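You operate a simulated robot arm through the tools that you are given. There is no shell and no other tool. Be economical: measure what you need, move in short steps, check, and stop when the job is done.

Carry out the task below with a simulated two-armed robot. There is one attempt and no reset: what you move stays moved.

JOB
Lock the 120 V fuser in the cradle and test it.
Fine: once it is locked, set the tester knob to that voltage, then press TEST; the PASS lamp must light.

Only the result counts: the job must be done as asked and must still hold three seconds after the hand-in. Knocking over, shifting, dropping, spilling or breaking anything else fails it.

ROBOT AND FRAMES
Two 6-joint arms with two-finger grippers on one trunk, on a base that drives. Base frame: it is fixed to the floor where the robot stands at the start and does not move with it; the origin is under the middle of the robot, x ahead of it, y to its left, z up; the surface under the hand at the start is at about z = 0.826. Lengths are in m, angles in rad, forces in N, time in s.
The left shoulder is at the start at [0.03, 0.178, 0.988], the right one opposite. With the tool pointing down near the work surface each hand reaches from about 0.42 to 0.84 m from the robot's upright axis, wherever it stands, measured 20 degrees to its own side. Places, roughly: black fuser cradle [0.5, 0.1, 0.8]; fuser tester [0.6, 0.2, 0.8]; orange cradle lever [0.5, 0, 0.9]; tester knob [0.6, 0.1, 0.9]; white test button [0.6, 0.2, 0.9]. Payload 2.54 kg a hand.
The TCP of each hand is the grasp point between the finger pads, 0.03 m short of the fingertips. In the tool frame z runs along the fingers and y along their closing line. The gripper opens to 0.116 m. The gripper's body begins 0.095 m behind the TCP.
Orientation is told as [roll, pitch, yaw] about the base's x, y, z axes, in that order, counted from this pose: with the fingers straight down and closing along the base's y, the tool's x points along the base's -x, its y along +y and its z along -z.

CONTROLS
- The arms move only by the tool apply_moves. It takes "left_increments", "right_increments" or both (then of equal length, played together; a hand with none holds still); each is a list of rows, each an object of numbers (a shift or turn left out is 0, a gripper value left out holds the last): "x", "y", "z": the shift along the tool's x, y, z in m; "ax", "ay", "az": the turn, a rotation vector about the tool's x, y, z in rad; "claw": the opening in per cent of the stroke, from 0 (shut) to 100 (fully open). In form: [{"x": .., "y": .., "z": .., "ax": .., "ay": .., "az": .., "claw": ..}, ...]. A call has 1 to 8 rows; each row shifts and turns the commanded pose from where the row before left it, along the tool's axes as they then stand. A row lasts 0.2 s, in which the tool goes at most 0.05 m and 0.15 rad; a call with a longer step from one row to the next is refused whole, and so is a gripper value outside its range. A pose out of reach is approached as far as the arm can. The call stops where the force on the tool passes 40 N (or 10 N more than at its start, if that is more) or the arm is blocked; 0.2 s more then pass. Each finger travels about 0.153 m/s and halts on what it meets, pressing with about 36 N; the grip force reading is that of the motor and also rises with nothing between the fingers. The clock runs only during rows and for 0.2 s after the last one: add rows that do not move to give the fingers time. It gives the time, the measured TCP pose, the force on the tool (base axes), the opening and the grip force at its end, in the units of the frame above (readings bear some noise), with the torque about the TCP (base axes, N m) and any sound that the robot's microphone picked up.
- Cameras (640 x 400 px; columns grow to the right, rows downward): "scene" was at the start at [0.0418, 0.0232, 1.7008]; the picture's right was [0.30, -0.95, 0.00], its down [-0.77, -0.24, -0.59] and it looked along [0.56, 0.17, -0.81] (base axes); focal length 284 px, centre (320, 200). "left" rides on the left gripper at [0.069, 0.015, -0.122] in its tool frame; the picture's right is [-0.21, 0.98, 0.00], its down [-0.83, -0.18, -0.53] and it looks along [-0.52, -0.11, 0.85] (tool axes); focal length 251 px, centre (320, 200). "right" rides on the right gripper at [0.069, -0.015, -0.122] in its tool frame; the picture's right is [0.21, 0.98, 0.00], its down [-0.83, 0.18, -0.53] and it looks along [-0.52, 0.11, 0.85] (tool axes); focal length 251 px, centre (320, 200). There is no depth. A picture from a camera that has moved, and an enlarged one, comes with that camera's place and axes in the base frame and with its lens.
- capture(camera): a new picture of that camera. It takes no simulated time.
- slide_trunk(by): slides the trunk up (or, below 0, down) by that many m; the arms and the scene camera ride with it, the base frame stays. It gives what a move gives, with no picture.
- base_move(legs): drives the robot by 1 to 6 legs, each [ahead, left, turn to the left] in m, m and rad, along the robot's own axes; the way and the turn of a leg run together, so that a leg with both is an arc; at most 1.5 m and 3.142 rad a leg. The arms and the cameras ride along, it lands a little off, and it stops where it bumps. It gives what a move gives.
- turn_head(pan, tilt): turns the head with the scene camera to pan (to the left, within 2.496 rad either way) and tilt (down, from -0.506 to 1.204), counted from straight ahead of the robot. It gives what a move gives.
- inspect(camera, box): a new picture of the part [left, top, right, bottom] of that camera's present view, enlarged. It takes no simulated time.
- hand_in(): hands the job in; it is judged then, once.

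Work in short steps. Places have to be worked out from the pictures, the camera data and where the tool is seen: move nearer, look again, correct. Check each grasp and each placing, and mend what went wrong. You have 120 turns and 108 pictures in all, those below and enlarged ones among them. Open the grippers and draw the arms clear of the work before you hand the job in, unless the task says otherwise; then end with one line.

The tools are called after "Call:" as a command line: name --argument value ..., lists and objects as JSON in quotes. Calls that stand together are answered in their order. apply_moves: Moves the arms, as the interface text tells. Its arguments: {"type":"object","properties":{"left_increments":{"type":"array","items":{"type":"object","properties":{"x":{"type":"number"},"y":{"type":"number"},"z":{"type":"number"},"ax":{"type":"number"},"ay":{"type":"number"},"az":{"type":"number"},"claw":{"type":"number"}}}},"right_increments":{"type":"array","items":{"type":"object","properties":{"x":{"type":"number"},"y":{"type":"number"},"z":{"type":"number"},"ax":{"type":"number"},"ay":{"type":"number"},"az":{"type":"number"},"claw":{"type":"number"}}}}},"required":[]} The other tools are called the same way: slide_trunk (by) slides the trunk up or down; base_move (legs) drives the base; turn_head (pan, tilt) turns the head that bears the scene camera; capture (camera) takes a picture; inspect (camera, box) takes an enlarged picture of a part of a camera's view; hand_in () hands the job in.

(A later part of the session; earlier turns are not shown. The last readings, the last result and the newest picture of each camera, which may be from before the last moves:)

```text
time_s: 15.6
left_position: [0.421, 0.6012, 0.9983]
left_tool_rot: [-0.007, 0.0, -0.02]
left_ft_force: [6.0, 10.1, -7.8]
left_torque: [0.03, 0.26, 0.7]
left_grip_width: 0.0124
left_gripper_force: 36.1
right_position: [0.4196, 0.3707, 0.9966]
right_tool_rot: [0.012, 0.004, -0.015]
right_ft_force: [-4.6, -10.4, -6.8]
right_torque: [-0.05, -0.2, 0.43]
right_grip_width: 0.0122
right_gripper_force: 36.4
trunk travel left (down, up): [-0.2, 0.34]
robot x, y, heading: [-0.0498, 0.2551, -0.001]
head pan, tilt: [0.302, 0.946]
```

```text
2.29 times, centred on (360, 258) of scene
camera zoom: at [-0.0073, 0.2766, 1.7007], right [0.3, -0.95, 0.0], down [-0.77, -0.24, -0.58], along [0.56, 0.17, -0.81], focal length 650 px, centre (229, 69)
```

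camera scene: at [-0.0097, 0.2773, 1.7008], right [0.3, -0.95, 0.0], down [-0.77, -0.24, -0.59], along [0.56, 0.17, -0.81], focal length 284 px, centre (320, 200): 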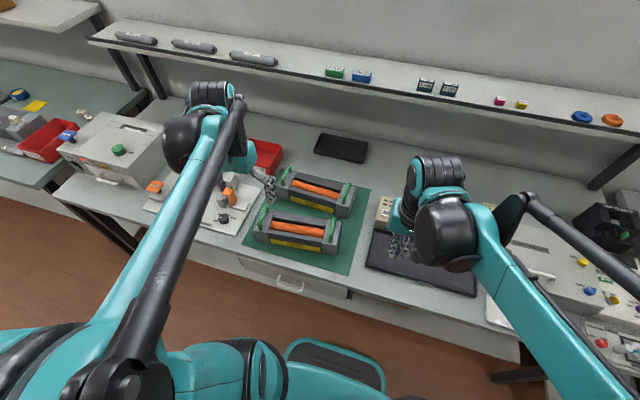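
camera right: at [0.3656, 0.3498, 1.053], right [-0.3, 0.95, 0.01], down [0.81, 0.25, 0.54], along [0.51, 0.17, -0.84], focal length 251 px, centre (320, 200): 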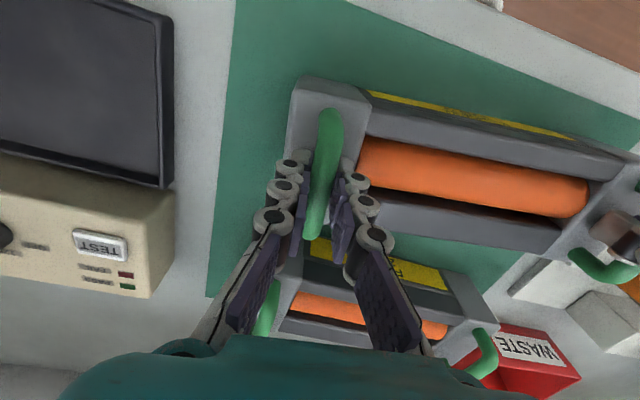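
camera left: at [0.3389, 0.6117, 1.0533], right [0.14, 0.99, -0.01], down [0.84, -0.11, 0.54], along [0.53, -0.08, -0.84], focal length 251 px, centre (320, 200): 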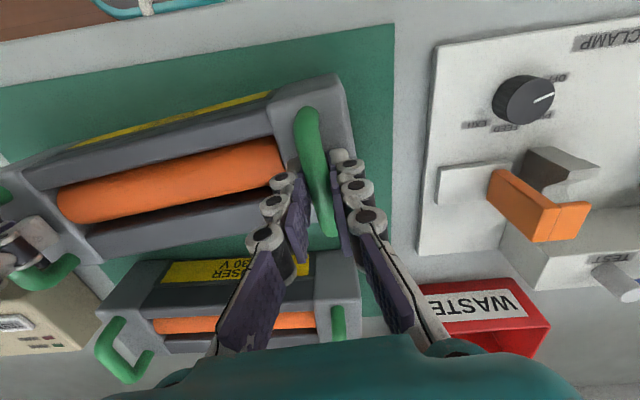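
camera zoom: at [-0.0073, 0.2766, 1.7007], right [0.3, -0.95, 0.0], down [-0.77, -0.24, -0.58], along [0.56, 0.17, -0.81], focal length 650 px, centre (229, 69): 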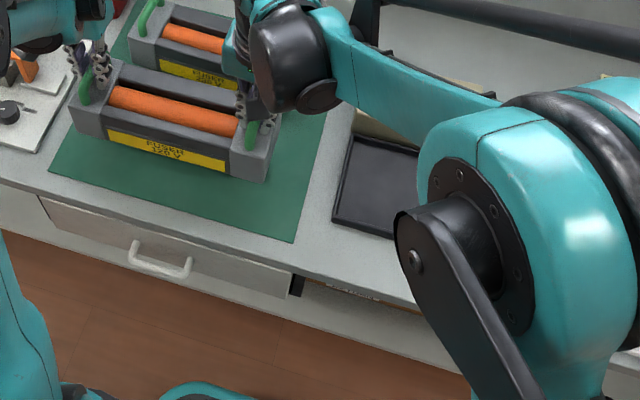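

Now carry it −y by 0.32 m (of 0.418) and slightly forward.

Call:
apply_moves --left_increments '[{"x": -0.0035, "y": -0.02}, {"x": -0.0035, "y": -0.04}, {"x": -0.0035, "y": -0.045}, {"x": -0.0035, "y": -0.045}, {"x": -0.0035, "y": -0.045}, {"x": -0.0035, "y": -0.045}, {"x": -0.0035, "y": -0.045}, {"x": -0.0035, "y": -0.035}]' --right_increments '[{"x": -0.0035, "y": -0.02}, {"x": -0.0035, "y": -0.04}, {"x": -0.0035, "y": -0.045}, {"x": -0.0035, "y": -0.045}, {"x": -0.0035, "y": -0.045}, {"x": -0.0035, "y": -0.045}, {"x": -0.0035, "y": -0.045}, {"x": -0.0035, "y": -0.035}]'

Call:
capture --camera "scene"

Call:
capture --camera "left"

Call:
capture --camera "right"

```text
time_s: 17.4
left_position: [0.4407, 0.2784, 0.9979]
left_tool_rot: [-0.005, 0.0, -0.022]
left_ft_force: [7.0, 8.2, -6.5]
left_torque: [0.15, -0.13, 0.78]
left_grip_width: 0.0131
left_gripper_force: 35.5
right_position: [0.4449, 0.0484, 0.9907]
right_tool_rot: [0.016, 0.002, -0.014]
right_ft_force: [-6.9, -10.1, -6.3]
right_torque: [0.09, 0.13, 0.76]
right_grip_width: 0.0126
right_gripper_force: 35.5
trunk travel left (down, up): [-0.2, 0.34]
robot x, y, heading: [-0.0528, 0.251, 0.0]
head pan, tilt: [0.302, 0.946]
```

```text
66 pictures are left
camera scene: at [-0.0072, 0.2734, 1.7008], right [0.3, -0.95, 0.0], down [-0.77, -0.24, -0.58], along [0.56, 0.18, -0.81], focal length 284 px, centre (320, 200)
```

scene: 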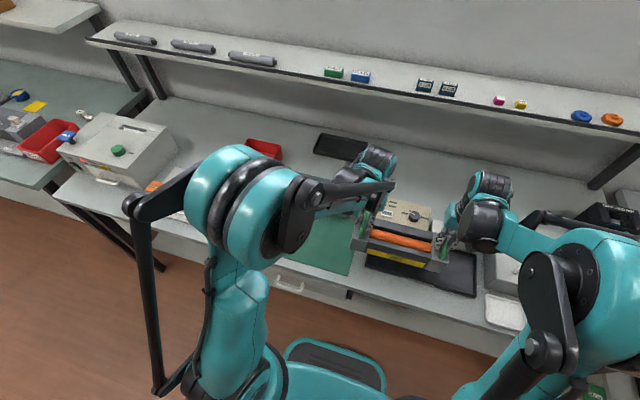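

```text
65 pictures are left
camera left: at [0.372, 0.296, 1.1207], right [0.23, 0.97, -0.01], down [0.82, -0.2, 0.53], along [0.52, -0.13, -0.85], focal length 251 px, centre (320, 200)
```

left: 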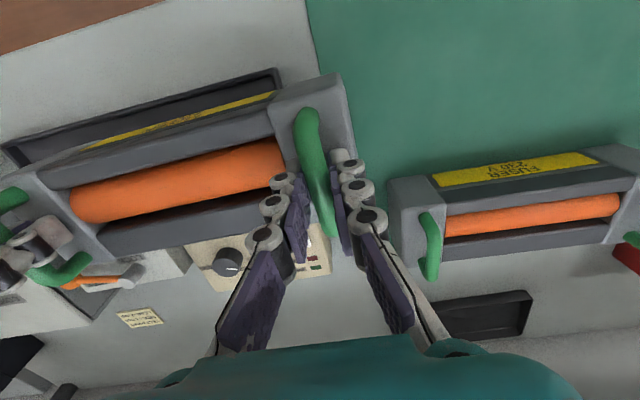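

```text
64 pictures are left
camera right: at [0.3776, 0.0325, 1.1127], right [-0.2, 0.98, 0.01], down [0.83, 0.16, 0.53], along [0.52, 0.12, -0.84], focal length 251 px, centre (320, 200)
```

right: 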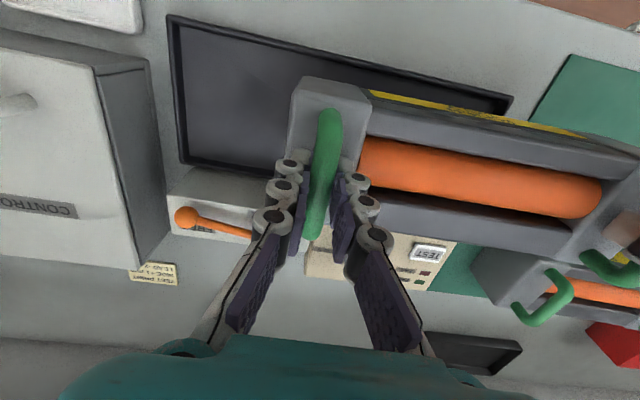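

Cradle centre from corners: ≈[0.455, 0.070] (outer 0.384–0.526 × −0.098–0.241). Fuser centre is ≈[0.447, 0.163]; move −0.093 in y, +0.009 in x and level the right side, then check alignment.

Call:
apply_moves --left_increments '[{"x": -0.0026, "y": -0.023}, {"x": -0.0027, "y": -0.024}, {"x": -0.0027, "y": -0.024}, {"x": -0.0027, "y": -0.0224}, {}]' --right_increments '[{"x": -0.0026, "y": -0.023, "z": -0.0015}, {"x": -0.0026, "y": -0.024, "z": -0.0015}, {"x": -0.0026, "y": -0.024, "z": -0.0015}, {"x": -0.0026, "y": -0.0224}, {}]'

Call:
inspect --camera "scene" --box '[340, 190, 500, 290]'

Call:
capture --camera "left"

Call:
capture --camera "right"

```text
time_s: 18.6
left_position: [0.4511, 0.1871, 0.9996]
left_tool_rot: [-0.006, 0.001, -0.022]
left_ft_force: [5.4, 15.9, -5.6]
left_torque: [-0.03, 0.22, 0.77]
left_grip_width: 0.0129
left_gripper_force: 35.7
right_position: [0.4545, -0.0421, 0.9962]
right_tool_rot: [0.011, 0.003, -0.014]
right_ft_force: [-5.6, -15.0, -7.1]
right_torque: [-0.08, -0.24, 0.76]
right_grip_width: 0.0125
right_gripper_force: 36.1
trunk travel left (down, up): [-0.2, 0.34]
robot x, y, heading: [-0.0527, 0.2518, -0.0]
head pan, tilt: [0.302, 0.946]
```

```text
4.00 times, centred on (420, 240) of scene
camera zoom: at [-0.0079, 0.2764, 1.7008], right [0.3, -0.95, 0.0], down [-0.77, -0.24, -0.58], along [0.56, 0.17, -0.81], focal length 1138 px, centre (-80, 40)
```

zoom: 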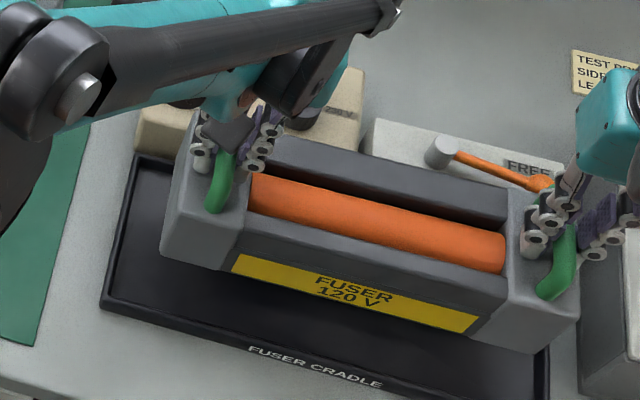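

```text
62 pictures are left
camera left: at [0.3823, 0.2045, 1.1224], right [0.23, 0.97, -0.01], down [0.82, -0.2, 0.54], along [0.52, -0.13, -0.84], focal length 251 px, centre (320, 200)
```

left: 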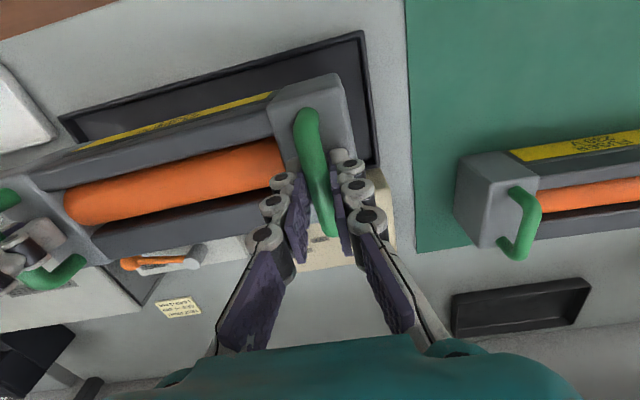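

```text
61 pictures are left
camera right: at [0.3867, -0.0584, 1.119], right [-0.2, 0.98, 0.01], down [0.83, 0.16, 0.53], along [0.52, 0.12, -0.85], focal length 251 px, centre (320, 200)
```

right: 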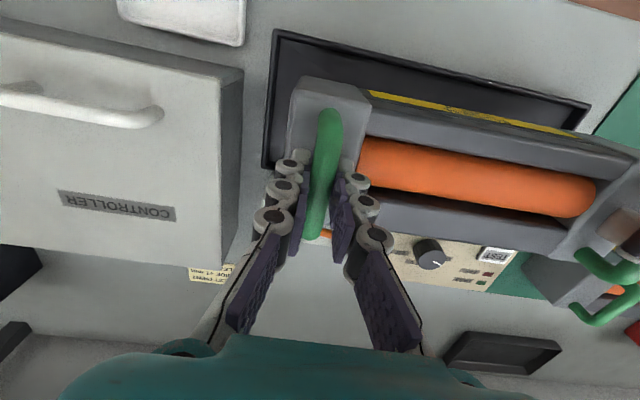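

Edges of the fuser and cradle are parallel. Fuser centre ≈[0.459, 0.075]; I shift by (−0.004, −0.005) and lower 42 mm to just above the rim, then check.

Call:
apply_moves --left_increments '[{"x": 0.004, "y": -0.005}, {"z": 0.014}, {"z": 0.014}, {"z": 0.014}, {}]' --right_increments '[{"x": 0.004, "y": -0.005}, {"z": 0.014}, {"z": 0.014}, {"z": 0.014}, {}]'

Call:
inspect --camera "scene" --box '[340, 190, 500, 290]'

Call:
inspect --camera "right" --box '[230, 0, 630, 250]'

Call:
inspect --camera "left" --box '[10, 0, 410, 250]'

```text
time_s: 19.8
left_position: [0.4451, 0.1813, 0.9592]
left_tool_rot: [-0.005, -0.002, -0.021]
left_ft_force: [5.5, 18.3, -6.1]
left_torque: [0.09, 0.15, 0.81]
left_grip_width: 0.0127
left_gripper_force: 35.9
right_position: [0.4473, -0.0477, 0.9552]
right_tool_rot: [0.011, 0.0, -0.017]
right_ft_force: [-5.3, -19.0, -6.7]
right_torque: [-0.07, -0.2, 0.64]
right_grip_width: 0.0124
right_gripper_force: 35.8
trunk travel left (down, up): [-0.2, 0.34]
robot x, y, heading: [-0.0529, 0.2558, -0.002]
head pan, tilt: [0.302, 0.946]
```

```text
4.00 times, centred on (420, 240) of scene
camera zoom: at [-0.0084, 0.2754, 1.7008], right [0.3, -0.95, 0.0], down [-0.77, -0.24, -0.59], along [0.56, 0.17, -0.81], focal length 1138 px, centre (-80, 40)
```

zoom: 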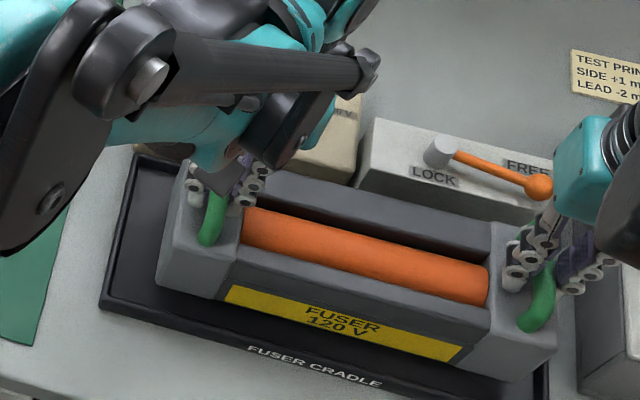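

```text
1.60 times, centred on (430, 125) of right
camera zoom: at [0.3809, -0.064, 1.0768], right [-0.2, 0.98, 0.01], down [0.83, 0.16, 0.53], along [0.52, 0.12, -0.85], focal length 402 px, centre (144, 320)
```

zoom: 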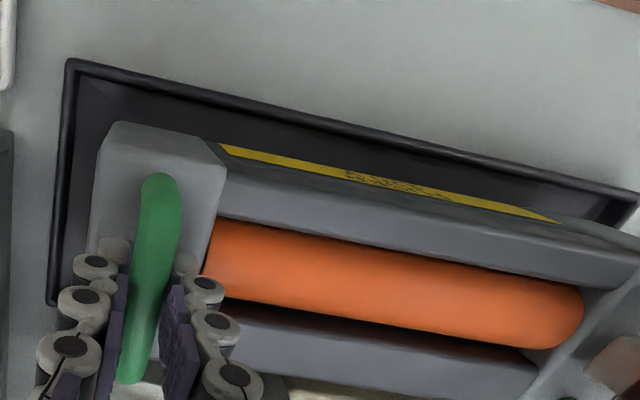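

```text
1.60 times, centred on (210, 125) of left
camera zoom: at [0.3776, 0.199, 1.0803], right [0.23, 0.97, -0.01], down [0.82, -0.2, 0.54], along [0.52, -0.13, -0.84], focal length 402 px, centre (496, 320)
```

zoom: 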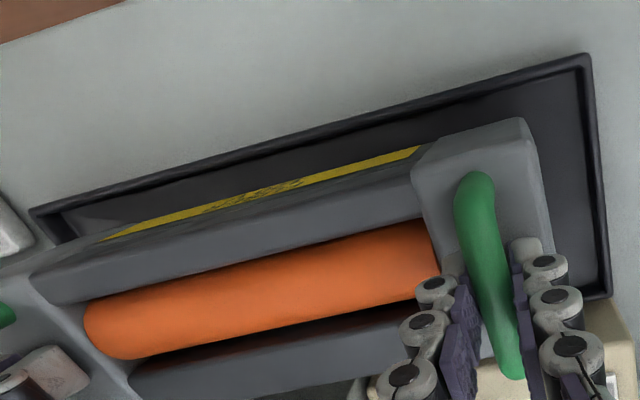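

Clearances look even: fuser ≈[0.453, 0.0705] in cradle centre [0.455, 0.070]. Relax the inward squeeze by 1 mm each, and lower in small steps until contact.

Call:
apply_moves --left_increments '[{"x": -0.0015, "y": 0.001}, {"z": 0.006}, {"z": 0.006}, {"z": 0.005}, {"z": 0.004}, {}]' --right_increments '[{"x": -0.0015, "y": -0.001}, {"z": 0.006}, {"z": 0.006}, {"z": 0.005}, {"z": 0.004}, {}]'

Call:
inspect --camera "scene" --box '[340, 190, 500, 290]'

```text
time_s: 21.2
left_position: [0.4475, 0.1823, 0.938]
left_tool_rot: [-0.007, -0.004, -0.022]
left_ft_force: [5.9, 8.0, -8.5]
left_torque: [0.09, -0.08, 0.78]
left_grip_width: 0.0127
left_gripper_force: 36.5
right_position: [0.4508, -0.0485, 0.9333]
right_tool_rot: [0.011, 0.003, -0.013]
right_ft_force: [-3.5, -10.1, 7.5]
right_torque: [-0.04, 0.08, 0.7]
right_grip_width: 0.0122
right_gripper_force: 35.9
trunk travel left (down, up): [-0.2, 0.34]
robot x, y, heading: [-0.0539, 0.2536, 0.001]
head pan, tilt: [0.302, 0.946]
```

```text
4.00 times, centred on (420, 240) of scene
camera zoom: at [-0.0083, 0.2757, 1.7009], right [0.3, -0.95, 0.0], down [-0.77, -0.24, -0.58], along [0.56, 0.17, -0.81], focal length 1138 px, centre (-80, 40)
```

zoom: 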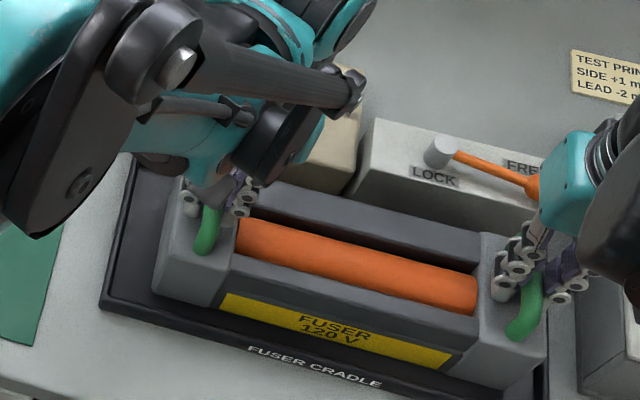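

The right end is touching; lower the left a little more.

Call:
apply_moves --left_increments '[{"z": 0.002}, {"z": 0.002}, {}]' --right_increments '[{}, {}, {}]'

Call:
inspect --camera "right" --box '[230, 0, 630, 250]'

Call:
inspect --camera "left" --box '[10, 0, 410, 250]'

```text
time_s: 22.0
left_position: [0.4484, 0.1821, 0.9348]
left_tool_rot: [-0.007, -0.001, -0.019]
left_ft_force: [9.4, 8.7, 12.6]
left_torque: [0.08, 0.05, 0.89]
left_grip_width: 0.0129
left_gripper_force: 36.1
right_position: [0.4506, -0.0473, 0.9321]
right_tool_rot: [0.013, 0.003, -0.014]
right_ft_force: [-6.9, -2.2, -10.8]
right_torque: [-0.12, 0.21, 0.62]
right_grip_width: 0.0124
right_gripper_force: 35.9
trunk travel left (down, up): [-0.2, 0.34]
robot x, y, heading: [-0.0499, 0.2508, 0.004]
head pan, tilt: [0.302, 0.946]
```

```text
1.60 times, centred on (430, 125) of right
camera zoom: at [0.3821, -0.0637, 1.0559], right [-0.2, 0.98, 0.01], down [0.83, 0.16, 0.53], along [0.52, 0.12, -0.85], focal length 402 px, centre (144, 320)
```

zoom: 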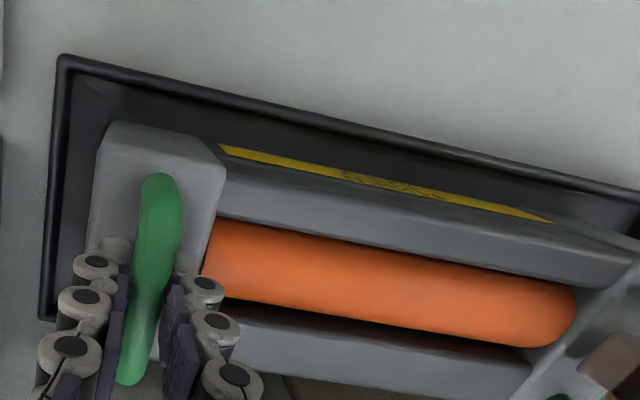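

```text
1.60 times, centred on (210, 125) of left
camera zoom: at [0.3794, 0.1999, 1.0561], right [0.23, 0.97, -0.01], down [0.82, -0.19, 0.54], along [0.52, -0.13, -0.84], focal length 402 px, centre (496, 320)
```

zoom: 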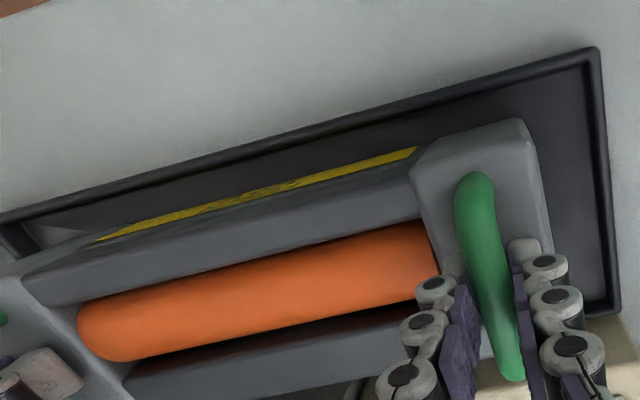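

Both ends are supported now. Release and raise both hands.

Call:
apply_moves --left_increments '[{"claw": 40}, {"claw": 50}, {"z": -0.02}, {"z": -0.04}, {"z": -0.045}, {"z": -0.045}]' --right_increments '[{"claw": 40}, {"claw": 50}, {"z": -0.02}, {"z": -0.04}, {"z": -0.045}, {"z": -0.045}]'

Call:
inspect --camera "scene" --box '[340, 190, 500, 290]'

Call:
capture --camera "right"

Call:
capture --camera "left"

```text
time_s: 23.4
left_position: [0.4432, 0.1844, 1.0857]
left_tool_rot: [-0.007, -0.002, -0.02]
left_ft_force: [-0.8, 0.6, 0.3]
left_torque: [-0.05, -0.01, 0.03]
left_grip_width: 0.0582
left_gripper_force: 0.1
right_position: [0.448, -0.0498, 1.0842]
right_tool_rot: [0.011, 0.001, -0.013]
right_ft_force: [-0.4, -0.2, 0.2]
right_torque: [-0.03, -0.06, -0.03]
right_grip_width: 0.0583
right_gripper_force: 0.1
trunk travel left (down, up): [-0.2, 0.34]
robot x, y, heading: [-0.0515, 0.2547, 0.0]
head pan, tilt: [0.302, 0.946]
```

```text
4.00 times, centred on (420, 240) of scene
camera zoom: at [-0.0111, 0.2764, 1.7009], right [0.3, -0.95, 0.0], down [-0.77, -0.24, -0.59], along [0.56, 0.17, -0.81], focal length 1138 px, centre (-80, 40)
```

zoom: 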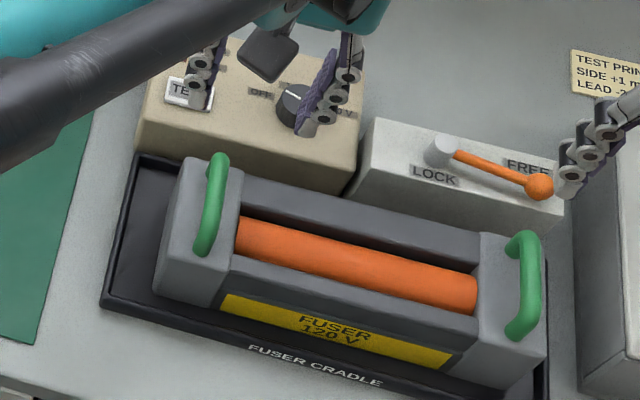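

```text
53 pictures are left
camera right: at [0.3799, -0.066, 1.2068], right [-0.2, 0.98, 0.01], down [0.83, 0.16, 0.54], along [0.52, 0.12, -0.84], focal length 251 px, centre (320, 200)
```

right: 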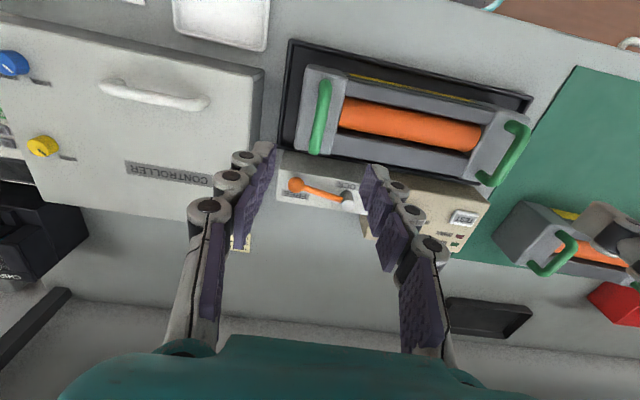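

```text
52 pictures are left
camera left: at [0.3756, 0.2018, 1.2072], right [0.24, 0.97, -0.01], down [0.82, -0.2, 0.54], along [0.52, -0.13, -0.84], focal length 251 px, centre (320, 200)
```

left: 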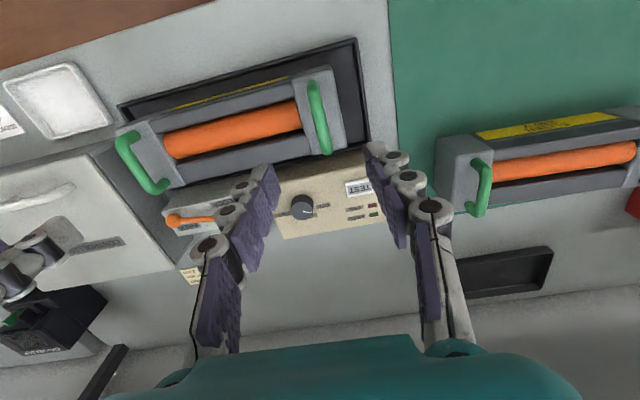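

The fuser is seated ([0.453, 0.070] in the cradle). Re-triangulating lever parts: block top ≈0.911, ball/shaft z≈0.928, pivot ≈[0.556, 0.011]. I close the right hand and move to the far side of the lever, then lower to tip z≈0.918.

Call:
apply_moves --right_increments '[{"x": -0.034, "claw": 0}, {"x": -0.034}, {"x": -0.034}, {"x": -0.033}, {"z": 0.04}, {"z": 0.04}, {"z": 0.03}]'

Call:
inspect --camera "right" --box '[160, 40, 480, 240]'

Call:
inspect --camera "scene" --box '[380, 170, 500, 245]'

Call:
inspect --camera "left" --box '[100, 120, 300, 245]'

```text
time_s: 25.0
left_position: [0.4464, 0.1838, 1.0842]
left_tool_rot: [-0.006, -0.003, -0.021]
left_ft_force: [0.3, 0.5, 0.5]
left_torque: [0.01, 0.03, -0.02]
left_grip_width: 0.058
left_gripper_force: 0.0
right_position: [0.5863, -0.0499, 0.9703]
right_tool_rot: [0.012, 0.002, -0.014]
right_ft_force: [-0.2, -0.1, -0.3]
right_torque: [0.05, -0.01, 0.02]
right_grip_width: 0.0
right_gripper_force: 28.0
trunk travel left (down, up): [-0.2, 0.34]
robot x, y, heading: [-0.0488, 0.2537, 0.001]
head pan, tilt: [0.302, 0.946]
```

```text
2.00 times, centred on (320, 140) of right
camera zoom: at [0.5188, -0.0667, 1.094], right [-0.2, 0.98, 0.01], down [0.83, 0.16, 0.53], along [0.52, 0.12, -0.85], focal length 503 px, centre (320, 320)
```

zoom: 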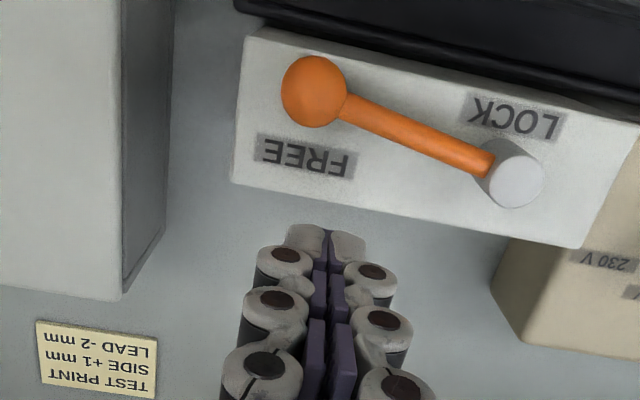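

```text
5.33 times, centred on (440, 208) of scene
camera zoom: at [-0.0084, 0.2753, 1.7008], right [0.3, -0.95, 0.0], down [-0.77, -0.24, -0.59], along [0.56, 0.17, -0.81], focal length 1517 px, centre (-320, 160)
```

zoom: 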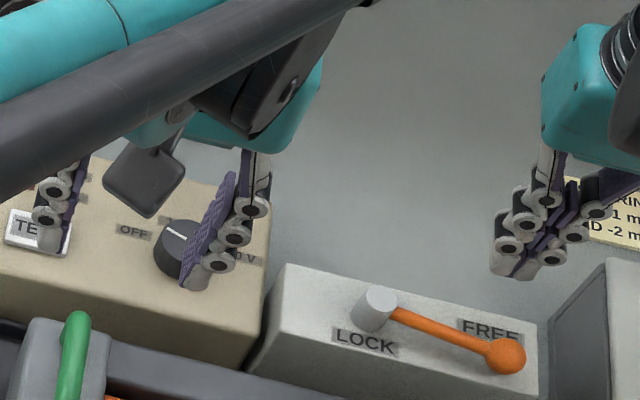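

```text
3.20 times, centred on (200, 182) of left
camera zoom: at [0.3777, 0.2009, 1.2059], right [0.24, 0.97, -0.01], down [0.82, -0.2, 0.54], along [0.52, -0.13, -0.84], focal length 805 px, centre (704, 256)
```

zoom: 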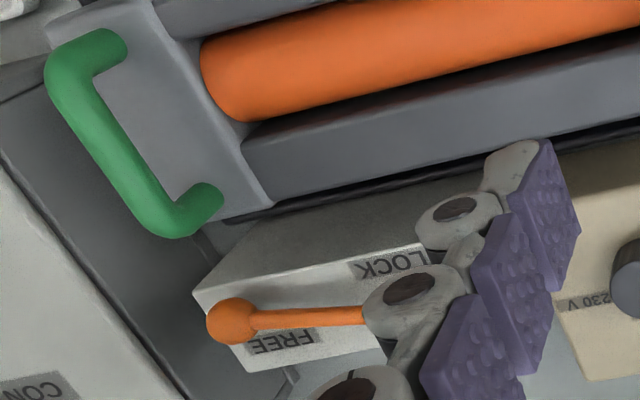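

The tips are behind the lever. Lower to tip z≈0.918 and sweep it back along its arc toward LOCK.

Call:
apply_moves --right_increments '[{"z": 0.022}, {"x": 0.021, "y": 0.006}, {"x": 0.015, "y": -0.001}, {"x": 0.0145, "y": 0.0025}, {"x": 0.013, "y": 0.0065}, {"x": 0.0107, "y": 0.01}, {"x": 0.008, "y": 0.012}]'

Call:
inspect --camera "right" --box '[160, 40, 480, 240]'

Call:
inspect --camera "scene" --box '[380, 190, 500, 265]'

```text
time_s: 26.6
left_position: [0.4463, 0.1846, 1.0846]
left_tool_rot: [-0.007, -0.004, -0.022]
left_ft_force: [-0.2, -0.1, 0.7]
left_torque: [0.02, -0.01, 0.0]
left_grip_width: 0.0583
left_gripper_force: 0.1
right_position: [0.5037, -0.0146, 0.9523]
right_tool_rot: [0.011, 0.001, -0.014]
right_ft_force: [-0.1, -0.1, -0.7]
right_torque: [0.01, 0.03, -0.01]
right_grip_width: 0.0
right_gripper_force: 28.3
trunk travel left (down, up): [-0.2, 0.34]
robot x, y, heading: [-0.0532, 0.255, 0.004]
head pan, tilt: [0.302, 0.946]
```

```text
2.00 times, centred on (320, 140) of right
camera zoom: at [0.4371, -0.0297, 1.0744], right [-0.2, 0.98, 0.01], down [0.83, 0.16, 0.53], along [0.52, 0.12, -0.84], focal length 503 px, centre (320, 320)
```

zoom: 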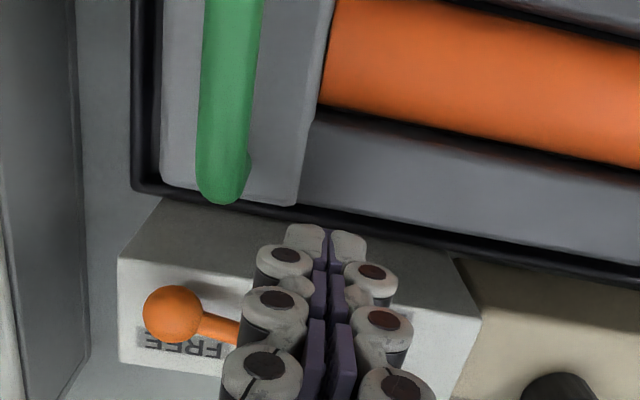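

```text
5.33 times, centred on (440, 228) of scene
camera zoom: at [-0.0091, 0.2762, 1.7008], right [0.3, -0.95, 0.0], down [-0.77, -0.24, -0.59], along [0.56, 0.17, -0.81], focal length 1517 px, centre (-320, 53)
```

zoom: 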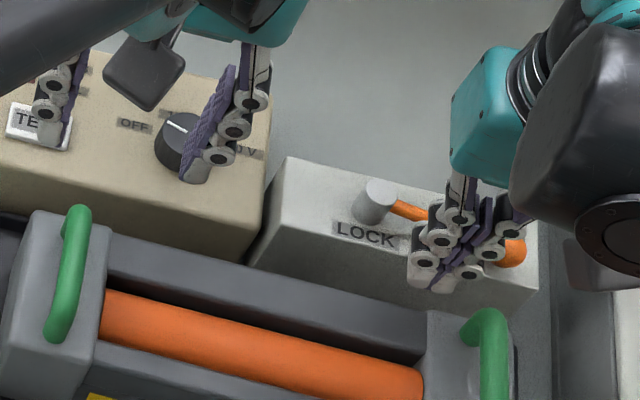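

The tips passed over the lever without moving it, so shaft is lower than 0.922. Go back up and behind the lever and probe down gently to feel the block top.

Call:
apply_moves --right_increments '[{"z": -0.02}, {"x": -0.035, "y": -0.015}, {"x": -0.035, "y": -0.01}, {"z": 0.02}, {"z": 0.005}, {"z": 0.003}, {"z": 0.003}]'

Call:
inspect --camera "right" --box '[160, 40, 480, 240]'

```text
time_s: 28.2
left_position: [0.4461, 0.1846, 1.0844]
left_tool_rot: [-0.008, -0.002, -0.02]
left_ft_force: [0.4, -0.1, 0.1]
left_torque: [0.0, 0.0, -0.01]
left_grip_width: 0.0577
left_gripper_force: 0.0
right_position: [0.5726, -0.0399, 0.9405]
right_tool_rot: [0.013, 0.001, -0.014]
right_ft_force: [-0.4, 0.1, -0.6]
right_torque: [0.0, 0.02, 0.01]
right_grip_width: 0.0
right_gripper_force: 28.8
trunk travel left (down, up): [-0.2, 0.34]
robot x, y, heading: [-0.049, 0.2504, 0.002]
head pan, tilt: [0.302, 0.946]
```

```text
2.00 times, centred on (320, 140) of right
camera zoom: at [0.5053, -0.0551, 1.0635], right [-0.2, 0.98, 0.01], down [0.83, 0.16, 0.53], along [0.52, 0.12, -0.85], focal length 503 px, centre (320, 320)
```

zoom: 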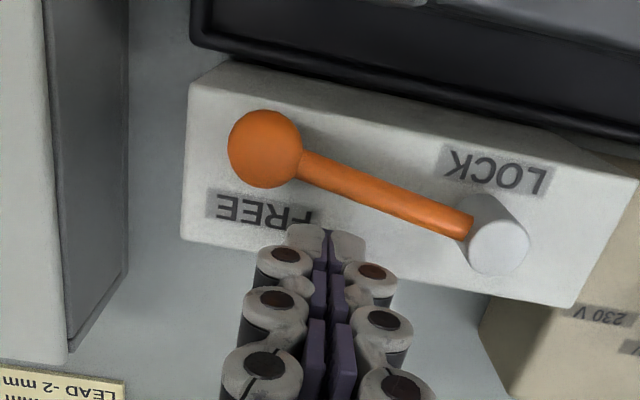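

Better triangulation: block top ≈0.897, lever shaft ≈0.913. Lower 6 mm (tip ≈0.905) and sweep again.

Call:
apply_moves --right_increments '[{"z": 0.006}, {"x": 0.0076, "y": -0.004}, {"x": 0.015, "y": -0.001}, {"x": 0.0145, "y": 0.0025}, {"x": 0.013, "y": 0.0065}]'

Call:
inspect --camera "right" --box '[160, 40, 480, 240]'

```text
time_s: 29.4
left_position: [0.4466, 0.1827, 1.0852]
left_tool_rot: [-0.006, -0.002, -0.021]
left_ft_force: [-0.8, 0.2, 0.4]
left_torque: [0.0, 0.01, 0.01]
left_grip_width: 0.0582
left_gripper_force: 0.0
right_position: [0.523, -0.0334, 0.9364]
right_tool_rot: [0.01, 0.002, -0.015]
right_ft_force: [0.2, -0.2, 0.0]
right_torque: [0.02, 0.0, 0.01]
right_grip_width: 0.0
right_gripper_force: 28.4
trunk travel left (down, up): [-0.2, 0.34]
robot x, y, heading: [-0.0515, 0.2543, 0.002]
head pan, tilt: [0.302, 0.946]
```

```text
2.00 times, centred on (320, 140) of right
camera zoom: at [0.4561, -0.0501, 1.0582], right [-0.2, 0.98, 0.01], down [0.83, 0.16, 0.53], along [0.52, 0.12, -0.84], focal length 503 px, centre (320, 320)
```

zoom: 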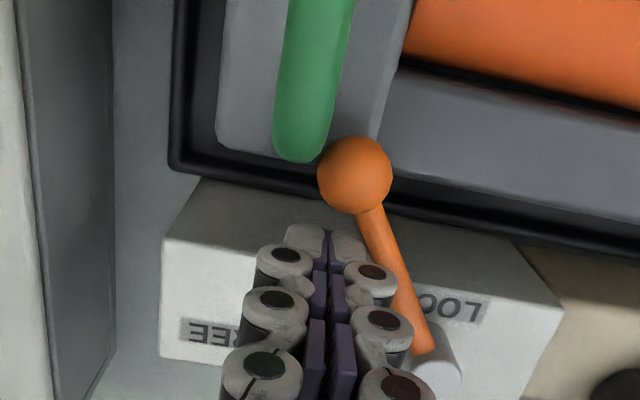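

The lever now follows. Continue to the LOCK stop.

Call:
apply_moves --right_increments '[{"x": 0.0107, "y": 0.0085}, {"x": 0.007, "y": 0.011}, {"x": 0.002, "y": 0.008}, {"y": 0.005}, {"y": 0.005}]'

Call:
inspect --camera "right" --box '[160, 40, 480, 240]'

Call:
inspect --camera "scene" --box '[360, 190, 500, 278]'

```text
time_s: 30.6
left_position: [0.4465, 0.1811, 1.0843]
left_tool_rot: [-0.005, -0.002, -0.024]
left_ft_force: [-0.3, -0.2, -0.1]
left_torque: [-0.02, -0.03, -0.01]
left_grip_width: 0.0578
left_gripper_force: 0.0
right_position: [0.5021, -0.001, 0.9338]
right_tool_rot: [0.01, 0.004, -0.018]
right_ft_force: [1.2, -23.1, 4.7]
right_torque: [-0.4, -0.01, -0.08]
right_grip_width: 0.0
right_gripper_force: 28.7
trunk travel left (down, up): [-0.2, 0.34]
robot x, y, heading: [-0.0504, 0.2512, 0.003]
head pan, tilt: [0.302, 0.946]
```

```text
2.00 times, centred on (320, 140) of right
camera zoom: at [0.4364, -0.0174, 1.0574], right [-0.2, 0.98, 0.01], down [0.83, 0.16, 0.53], along [0.52, 0.11, -0.84], focal length 503 px, centre (320, 320)
```

zoom: 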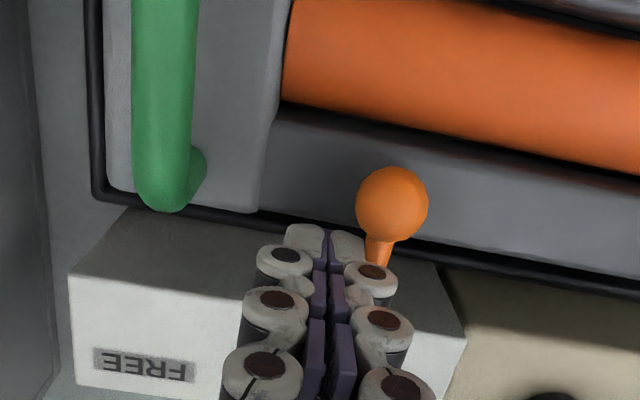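

```text
4.55 times, centred on (430, 234) of scene
camera zoom: at [-0.0091, 0.2719, 1.7009], right [0.3, -0.95, 0.0], down [-0.77, -0.24, -0.59], along [0.56, 0.18, -0.81], focal length 1293 px, centre (-180, 46)
```

zoom: 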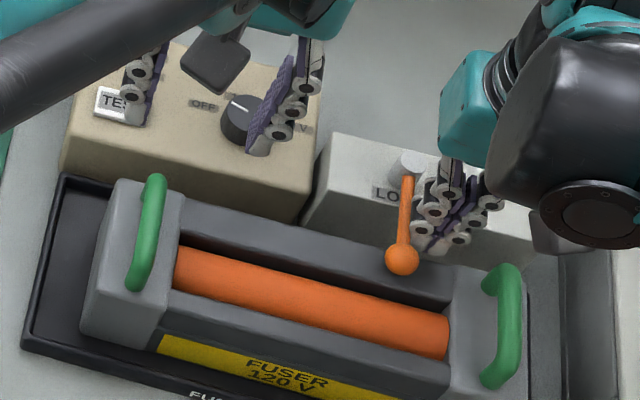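

Lever ball is at ≈[0.481, 0.014] with 23 N stop force: LOCK reached. Withdraw the right hand and bring it above the knob, while the left hand moves aside.

Call:
apply_moves --right_increments '[{"y": -0.014}, {"z": -0.04}, {"z": -0.04}, {"z": -0.04, "claw": 60}, {"x": -0.03, "y": 0.034}, {"x": -0.03, "y": 0.034}, {"x": -0.03, "y": 0.034}]' --left_increments '[{"y": 0.04}, {"y": 0.04}, {"y": 0.04}, {"y": 0.04}, {"y": 0.02}, {}, {}]'

Call:
capture --camera "right"

Call:
inspect --camera "scene" --box '[350, 180, 500, 274]'

Call:
inspect --camera "left" --box '[0, 60, 320, 260]'

```text
time_s: 32.2
left_position: [0.4512, 0.3631, 1.084]
left_tool_rot: [-0.009, 0.0, -0.02]
left_ft_force: [-0.6, 1.0, -0.3]
left_torque: [-0.02, -0.01, 0.03]
left_grip_width: 0.0581
left_gripper_force: 0.0
right_position: [0.597, 0.0891, 1.0564]
right_tool_rot: [0.012, 0.003, -0.015]
right_ft_force: [1.1, -0.7, -0.7]
right_torque: [-0.03, 0.04, 0.0]
right_grip_width: 0.0695
right_gripper_force: 0.1
trunk travel left (down, up): [-0.2, 0.34]
robot x, y, heading: [-0.0502, 0.2514, 0.002]
head pan, tilt: [0.302, 0.946]
```

```text
42 pictures are left
camera right: at [0.529, 0.0733, 1.1796], right [-0.2, 0.98, 0.01], down [0.83, 0.16, 0.53], along [0.52, 0.12, -0.85], focal length 251 px, centre (320, 200)
```

right: 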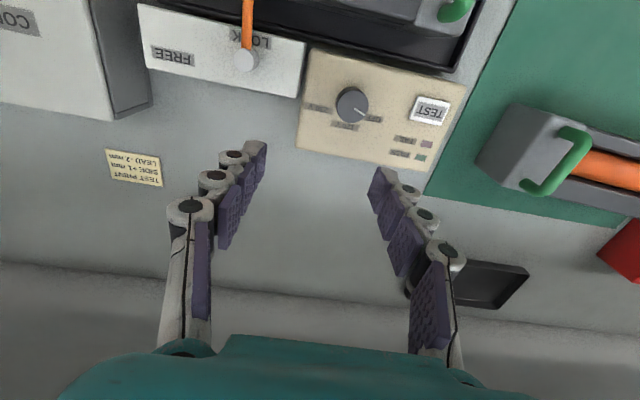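

```text
4.26 times, centred on (425, 227) of scene
camera zoom: at [-0.0068, 0.2772, 1.7007], right [0.3, -0.95, 0.0], down [-0.77, -0.24, -0.58], along [0.56, 0.17, -0.81], focal length 1210 px, centre (-127, 85)
```

zoom: 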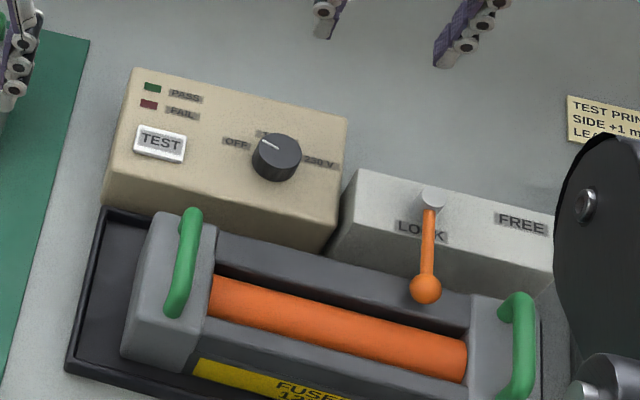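

```text
2.00 times, centred on (160, 160) of left
camera zoom: at [0.3833, 0.3812, 1.2064], right [0.24, 0.97, -0.01], down [0.82, -0.2, 0.54], along [0.52, -0.13, -0.84], focal length 503 px, centre (640, 280)
```

zoom: 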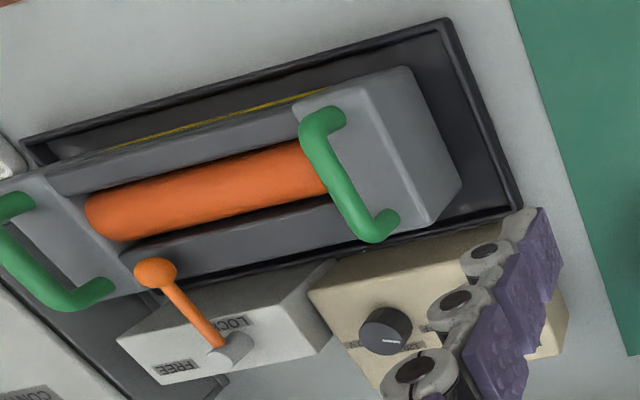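

The lever stays at LOCK. Knob ≈[0.576, 0.122], top z≈0.897, pointer at OFF (+75°); 120 V lies straight +x, so I need −75° yaw. Position over the knob with yaw +0.6.

Call:
apply_moves --right_increments '[{"x": 0.021, "y": 0.033, "claw": 60}, {"z": 0.02, "az": -0.123}, {"z": 0.02, "az": -0.123}, {"z": 0.02, "az": -0.123}, {"z": 0.02, "az": -0.123}, {"z": 0.02, "az": -0.123}, {}]'

Call:
capture --camera "right"

Call:
inspect --camera "scene" --box '[350, 180, 450, 243]'

```text
time_s: 33.8
left_position: [0.4506, 0.3618, 1.0853]
left_tool_rot: [-0.007, -0.001, -0.021]
left_ft_force: [-0.4, 0.0, -0.1]
left_torque: [0.06, 0.0, 0.0]
left_grip_width: 0.0583
left_gripper_force: 0.0
right_position: [0.5738, 0.1222, 0.9573]
right_tool_rot: [0.011, -0.005, 0.603]
right_ft_force: [0.4, -0.1, 0.9]
right_torque: [0.0, -0.04, -0.03]
right_grip_width: 0.0696
right_gripper_force: 0.0
trunk travel left (down, up): [-0.2, 0.34]
robot x, y, heading: [-0.0482, 0.2512, -0.001]
head pan, tilt: [0.302, 0.946]
```

```text
39 pictures are left
camera right: at [0.5279, 0.0696, 1.0792], right [-0.73, 0.68, 0.01], down [0.58, 0.61, 0.54], along [0.36, 0.4, -0.84], focal length 251 px, centre (320, 200)
```

right: 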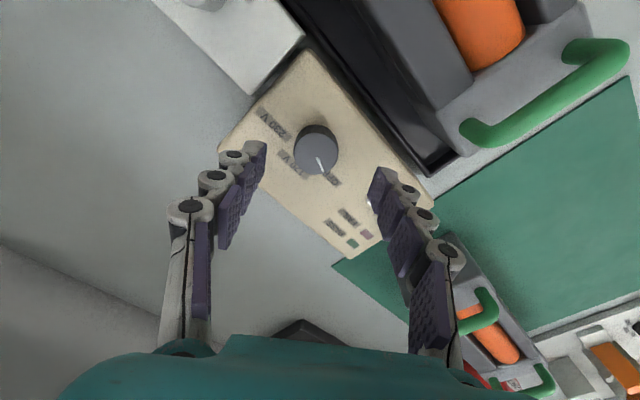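

```text
6.35 times, centred on (400, 212) of scene
camera zoom: at [-0.0093, 0.2758, 1.7008], right [0.3, -0.95, 0.0], down [-0.77, -0.24, -0.59], along [0.56, 0.17, -0.81], focal length 1806 px, centre (-188, 127)
```

zoom: 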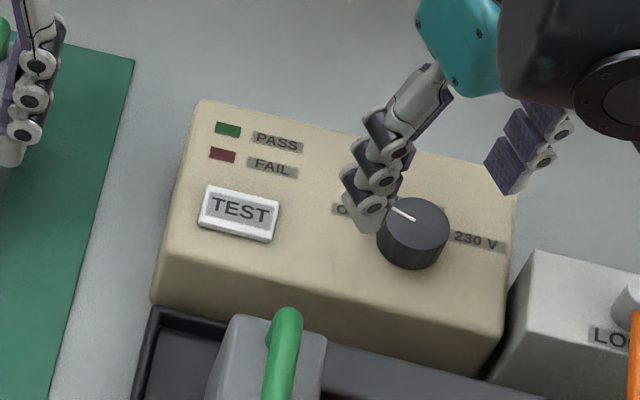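

Aligned. Lower to tip ≈0.884 and close on the knob.

Call:
apply_moves --right_increments '[{"z": 0.02, "y": -0.001}, {"z": 0.015}, {"z": 0.008}, {"claw": 30}, {"claw": 10}, {"claw": 10}]'

Call:
capture --camera "right"

Call:
inspect --camera "scene" --box '[350, 180, 450, 243]'

```text
time_s: 35.2
left_position: [0.4507, 0.3616, 1.0859]
left_tool_rot: [-0.008, 0.001, -0.022]
left_ft_force: [0.2, 0.1, 0.6]
left_torque: [-0.02, 0.01, 0.02]
left_grip_width: 0.0582
left_gripper_force: 0.2
right_position: [0.577, 0.1222, 0.9113]
right_tool_rot: [0.012, -0.007, 0.6]
right_ft_force: [8.7, -7.5, 3.7]
right_torque: [-0.32, -0.46, -0.06]
right_grip_width: 0.033
right_gripper_force: 45.6
trunk travel left (down, up): [-0.2, 0.34]
robot x, y, heading: [-0.0526, 0.2509, 0.0]
head pan, tilt: [0.302, 0.946]
```

```text
37 pictures are left
camera right: at [0.5294, 0.0681, 1.0348], right [-0.73, 0.68, 0.01], down [0.58, 0.61, 0.54], along [0.36, 0.4, -0.84], focal length 251 px, centre (320, 200)
```

right: 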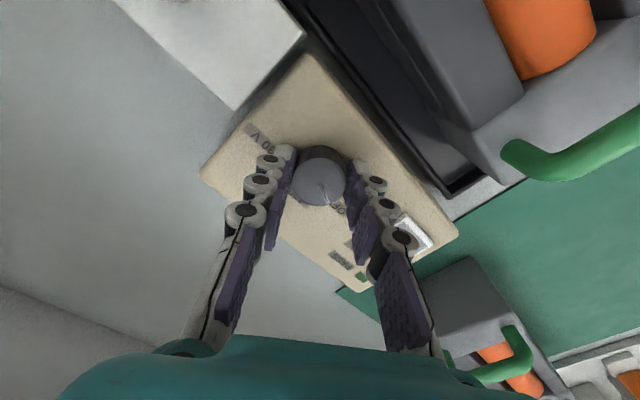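

```text
6.35 times, centred on (400, 212) of scene
camera zoom: at [-0.0078, 0.2745, 1.7008], right [0.3, -0.95, 0.0], down [-0.77, -0.24, -0.58], along [0.56, 0.17, -0.81], focal length 1806 px, centre (-188, 127)
```

zoom: 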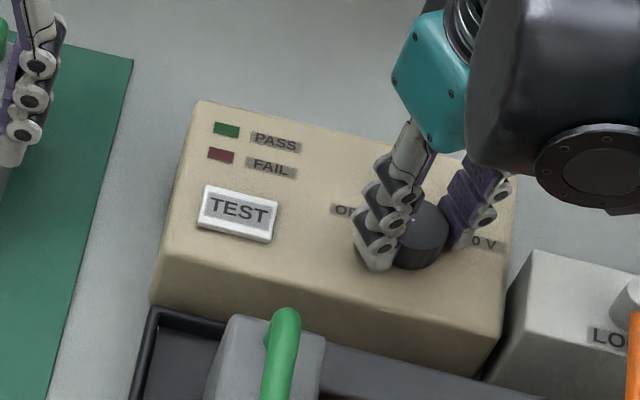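

The knob is gripped (33 mm). Rotate clockwise, +az 0.12 per row, first 0.96 rad, then check.

Call:
apply_moves --right_increments '[{"az": 0.12}, {"az": 0.12}, {"az": 0.12}, {"az": 0.12}, {"az": 0.12}, {"az": 0.12}, {"az": 0.12}, {"az": 0.12}]'

Call:
capture --camera "right"

```text
time_s: 37.0
left_position: [0.4528, 0.3626, 1.0854]
left_tool_rot: [-0.007, -0.001, -0.02]
left_ft_force: [0.5, 0.0, -0.9]
left_torque: [-0.02, -0.03, 0.01]
left_grip_width: 0.0585
left_gripper_force: 0.1
right_position: [0.5756, 0.1241, 0.9121]
right_tool_rot: [0.012, 0.006, -0.362]
right_ft_force: [6.3, -0.8, -5.9]
right_torque: [-0.27, -0.96, 0.02]
right_grip_width: 0.0329
right_gripper_force: 44.8
trunk travel left (down, up): [-0.2, 0.34]
robot x, y, heading: [-0.0546, 0.2551, -0.001]
head pan, tilt: [0.302, 0.946]
```

```text
35 pictures are left
camera right: at [0.5079, 0.1314, 1.0358], right [0.14, 0.99, 0.01], down [0.84, -0.13, 0.53], along [0.53, -0.07, -0.85], focal length 251 px, centre (320, 200)
```

right: 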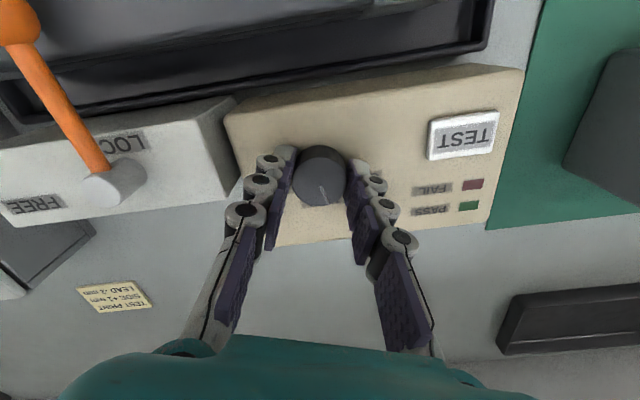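

The knob turned with the hand; the pointer is ~17–20° short of +x. Rotate another 0.33 rad.

Call:
apply_moves --right_increments '[{"az": 0.11}, {"az": 0.11}, {"az": 0.11}, {}]'

Call:
inspect --camera "right" --box '[220, 90, 460, 240]'

```text
time_s: 38.0
left_position: [0.4521, 0.3636, 1.0851]
left_tool_rot: [-0.008, 0.001, -0.021]
left_ft_force: [0.5, -0.7, 0.9]
left_torque: [0.0, 0.02, 0.0]
left_grip_width: 0.0579
left_gripper_force: 0.1
right_position: [0.5763, 0.1253, 0.9117]
right_tool_rot: [0.009, 0.012, -0.689]
right_ft_force: [5.2, 5.5, -10.4]
right_torque: [0.03, -0.42, 0.0]
right_grip_width: 0.033
right_gripper_force: 44.8
trunk travel left (down, up): [-0.2, 0.34]
robot x, y, heading: [-0.0499, 0.2528, 0.003]
head pan, tilt: [0.302, 0.946]
```

```text
2.67 times, centred on (340, 165) of right
camera zoom: at [0.5153, 0.1541, 1.0362], right [0.46, 0.89, 0.01], down [0.75, -0.39, 0.53], along [0.47, -0.23, -0.85], focal length 670 px, centre (267, 293)
```

zoom: 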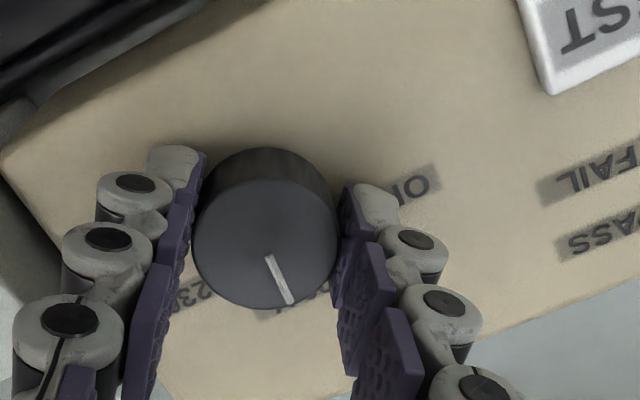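

The pointer aims +x at the 120 V label. Release and raise to verify.

Call:
apply_moves --right_increments '[{"claw": 40}, {"claw": 60}, {"z": -0.03}, {"z": -0.04}, {"z": -0.04}, {"x": 0.03, "z": -0.02}]'

Call:
inspect --camera "right" --box '[220, 50, 460, 200]'

Call:
inspect --camera "scene" --box '[350, 180, 470, 255]'

```text
time_s: 39.4
left_position: [0.4507, 0.363, 1.0857]
left_tool_rot: [-0.008, -0.001, -0.021]
left_ft_force: [-0.4, 0.4, 0.5]
left_torque: [-0.01, -0.03, 0.01]
left_grip_width: 0.0577
left_gripper_force: 0.0
right_position: [0.5532, 0.1399, 1.0469]
right_tool_rot: [0.008, 0.009, -0.687]
right_ft_force: [-0.5, 0.4, 0.4]
right_torque: [-0.02, -0.03, 0.04]
right_grip_width: 0.0697
right_gripper_force: 0.1
trunk travel left (down, up): [-0.2, 0.34]
robot x, y, heading: [-0.0497, 0.2552, 0.002]
head pan, tilt: [0.302, 0.946]
```

```text
2.67 times, centred on (340, 125) of right
camera zoom: at [0.491, 0.1707, 1.17], right [0.46, 0.89, 0.01], down [0.75, -0.39, 0.53], along [0.47, -0.23, -0.85], focal length 670 px, centre (267, 400)
```

zoom: 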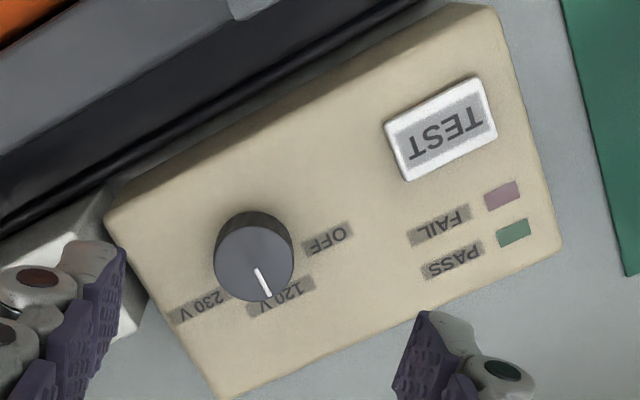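

```text
5.33 times, centred on (410, 218) of scene
camera zoom: at [-0.0108, 0.2769, 1.7009], right [0.3, -0.95, 0.0], down [-0.77, -0.24, -0.59], along [0.56, 0.17, -0.81], focal length 1517 px, centre (-160, 107)
```

zoom: 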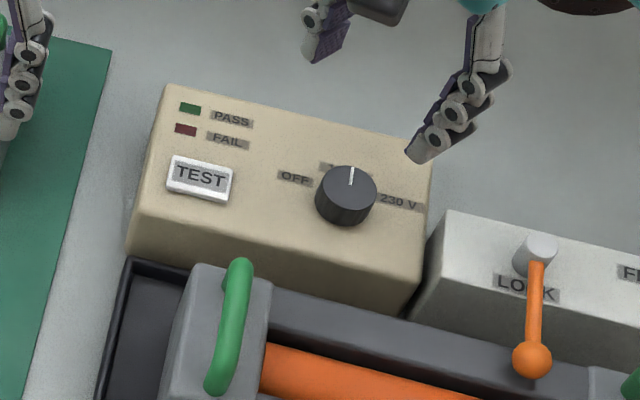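

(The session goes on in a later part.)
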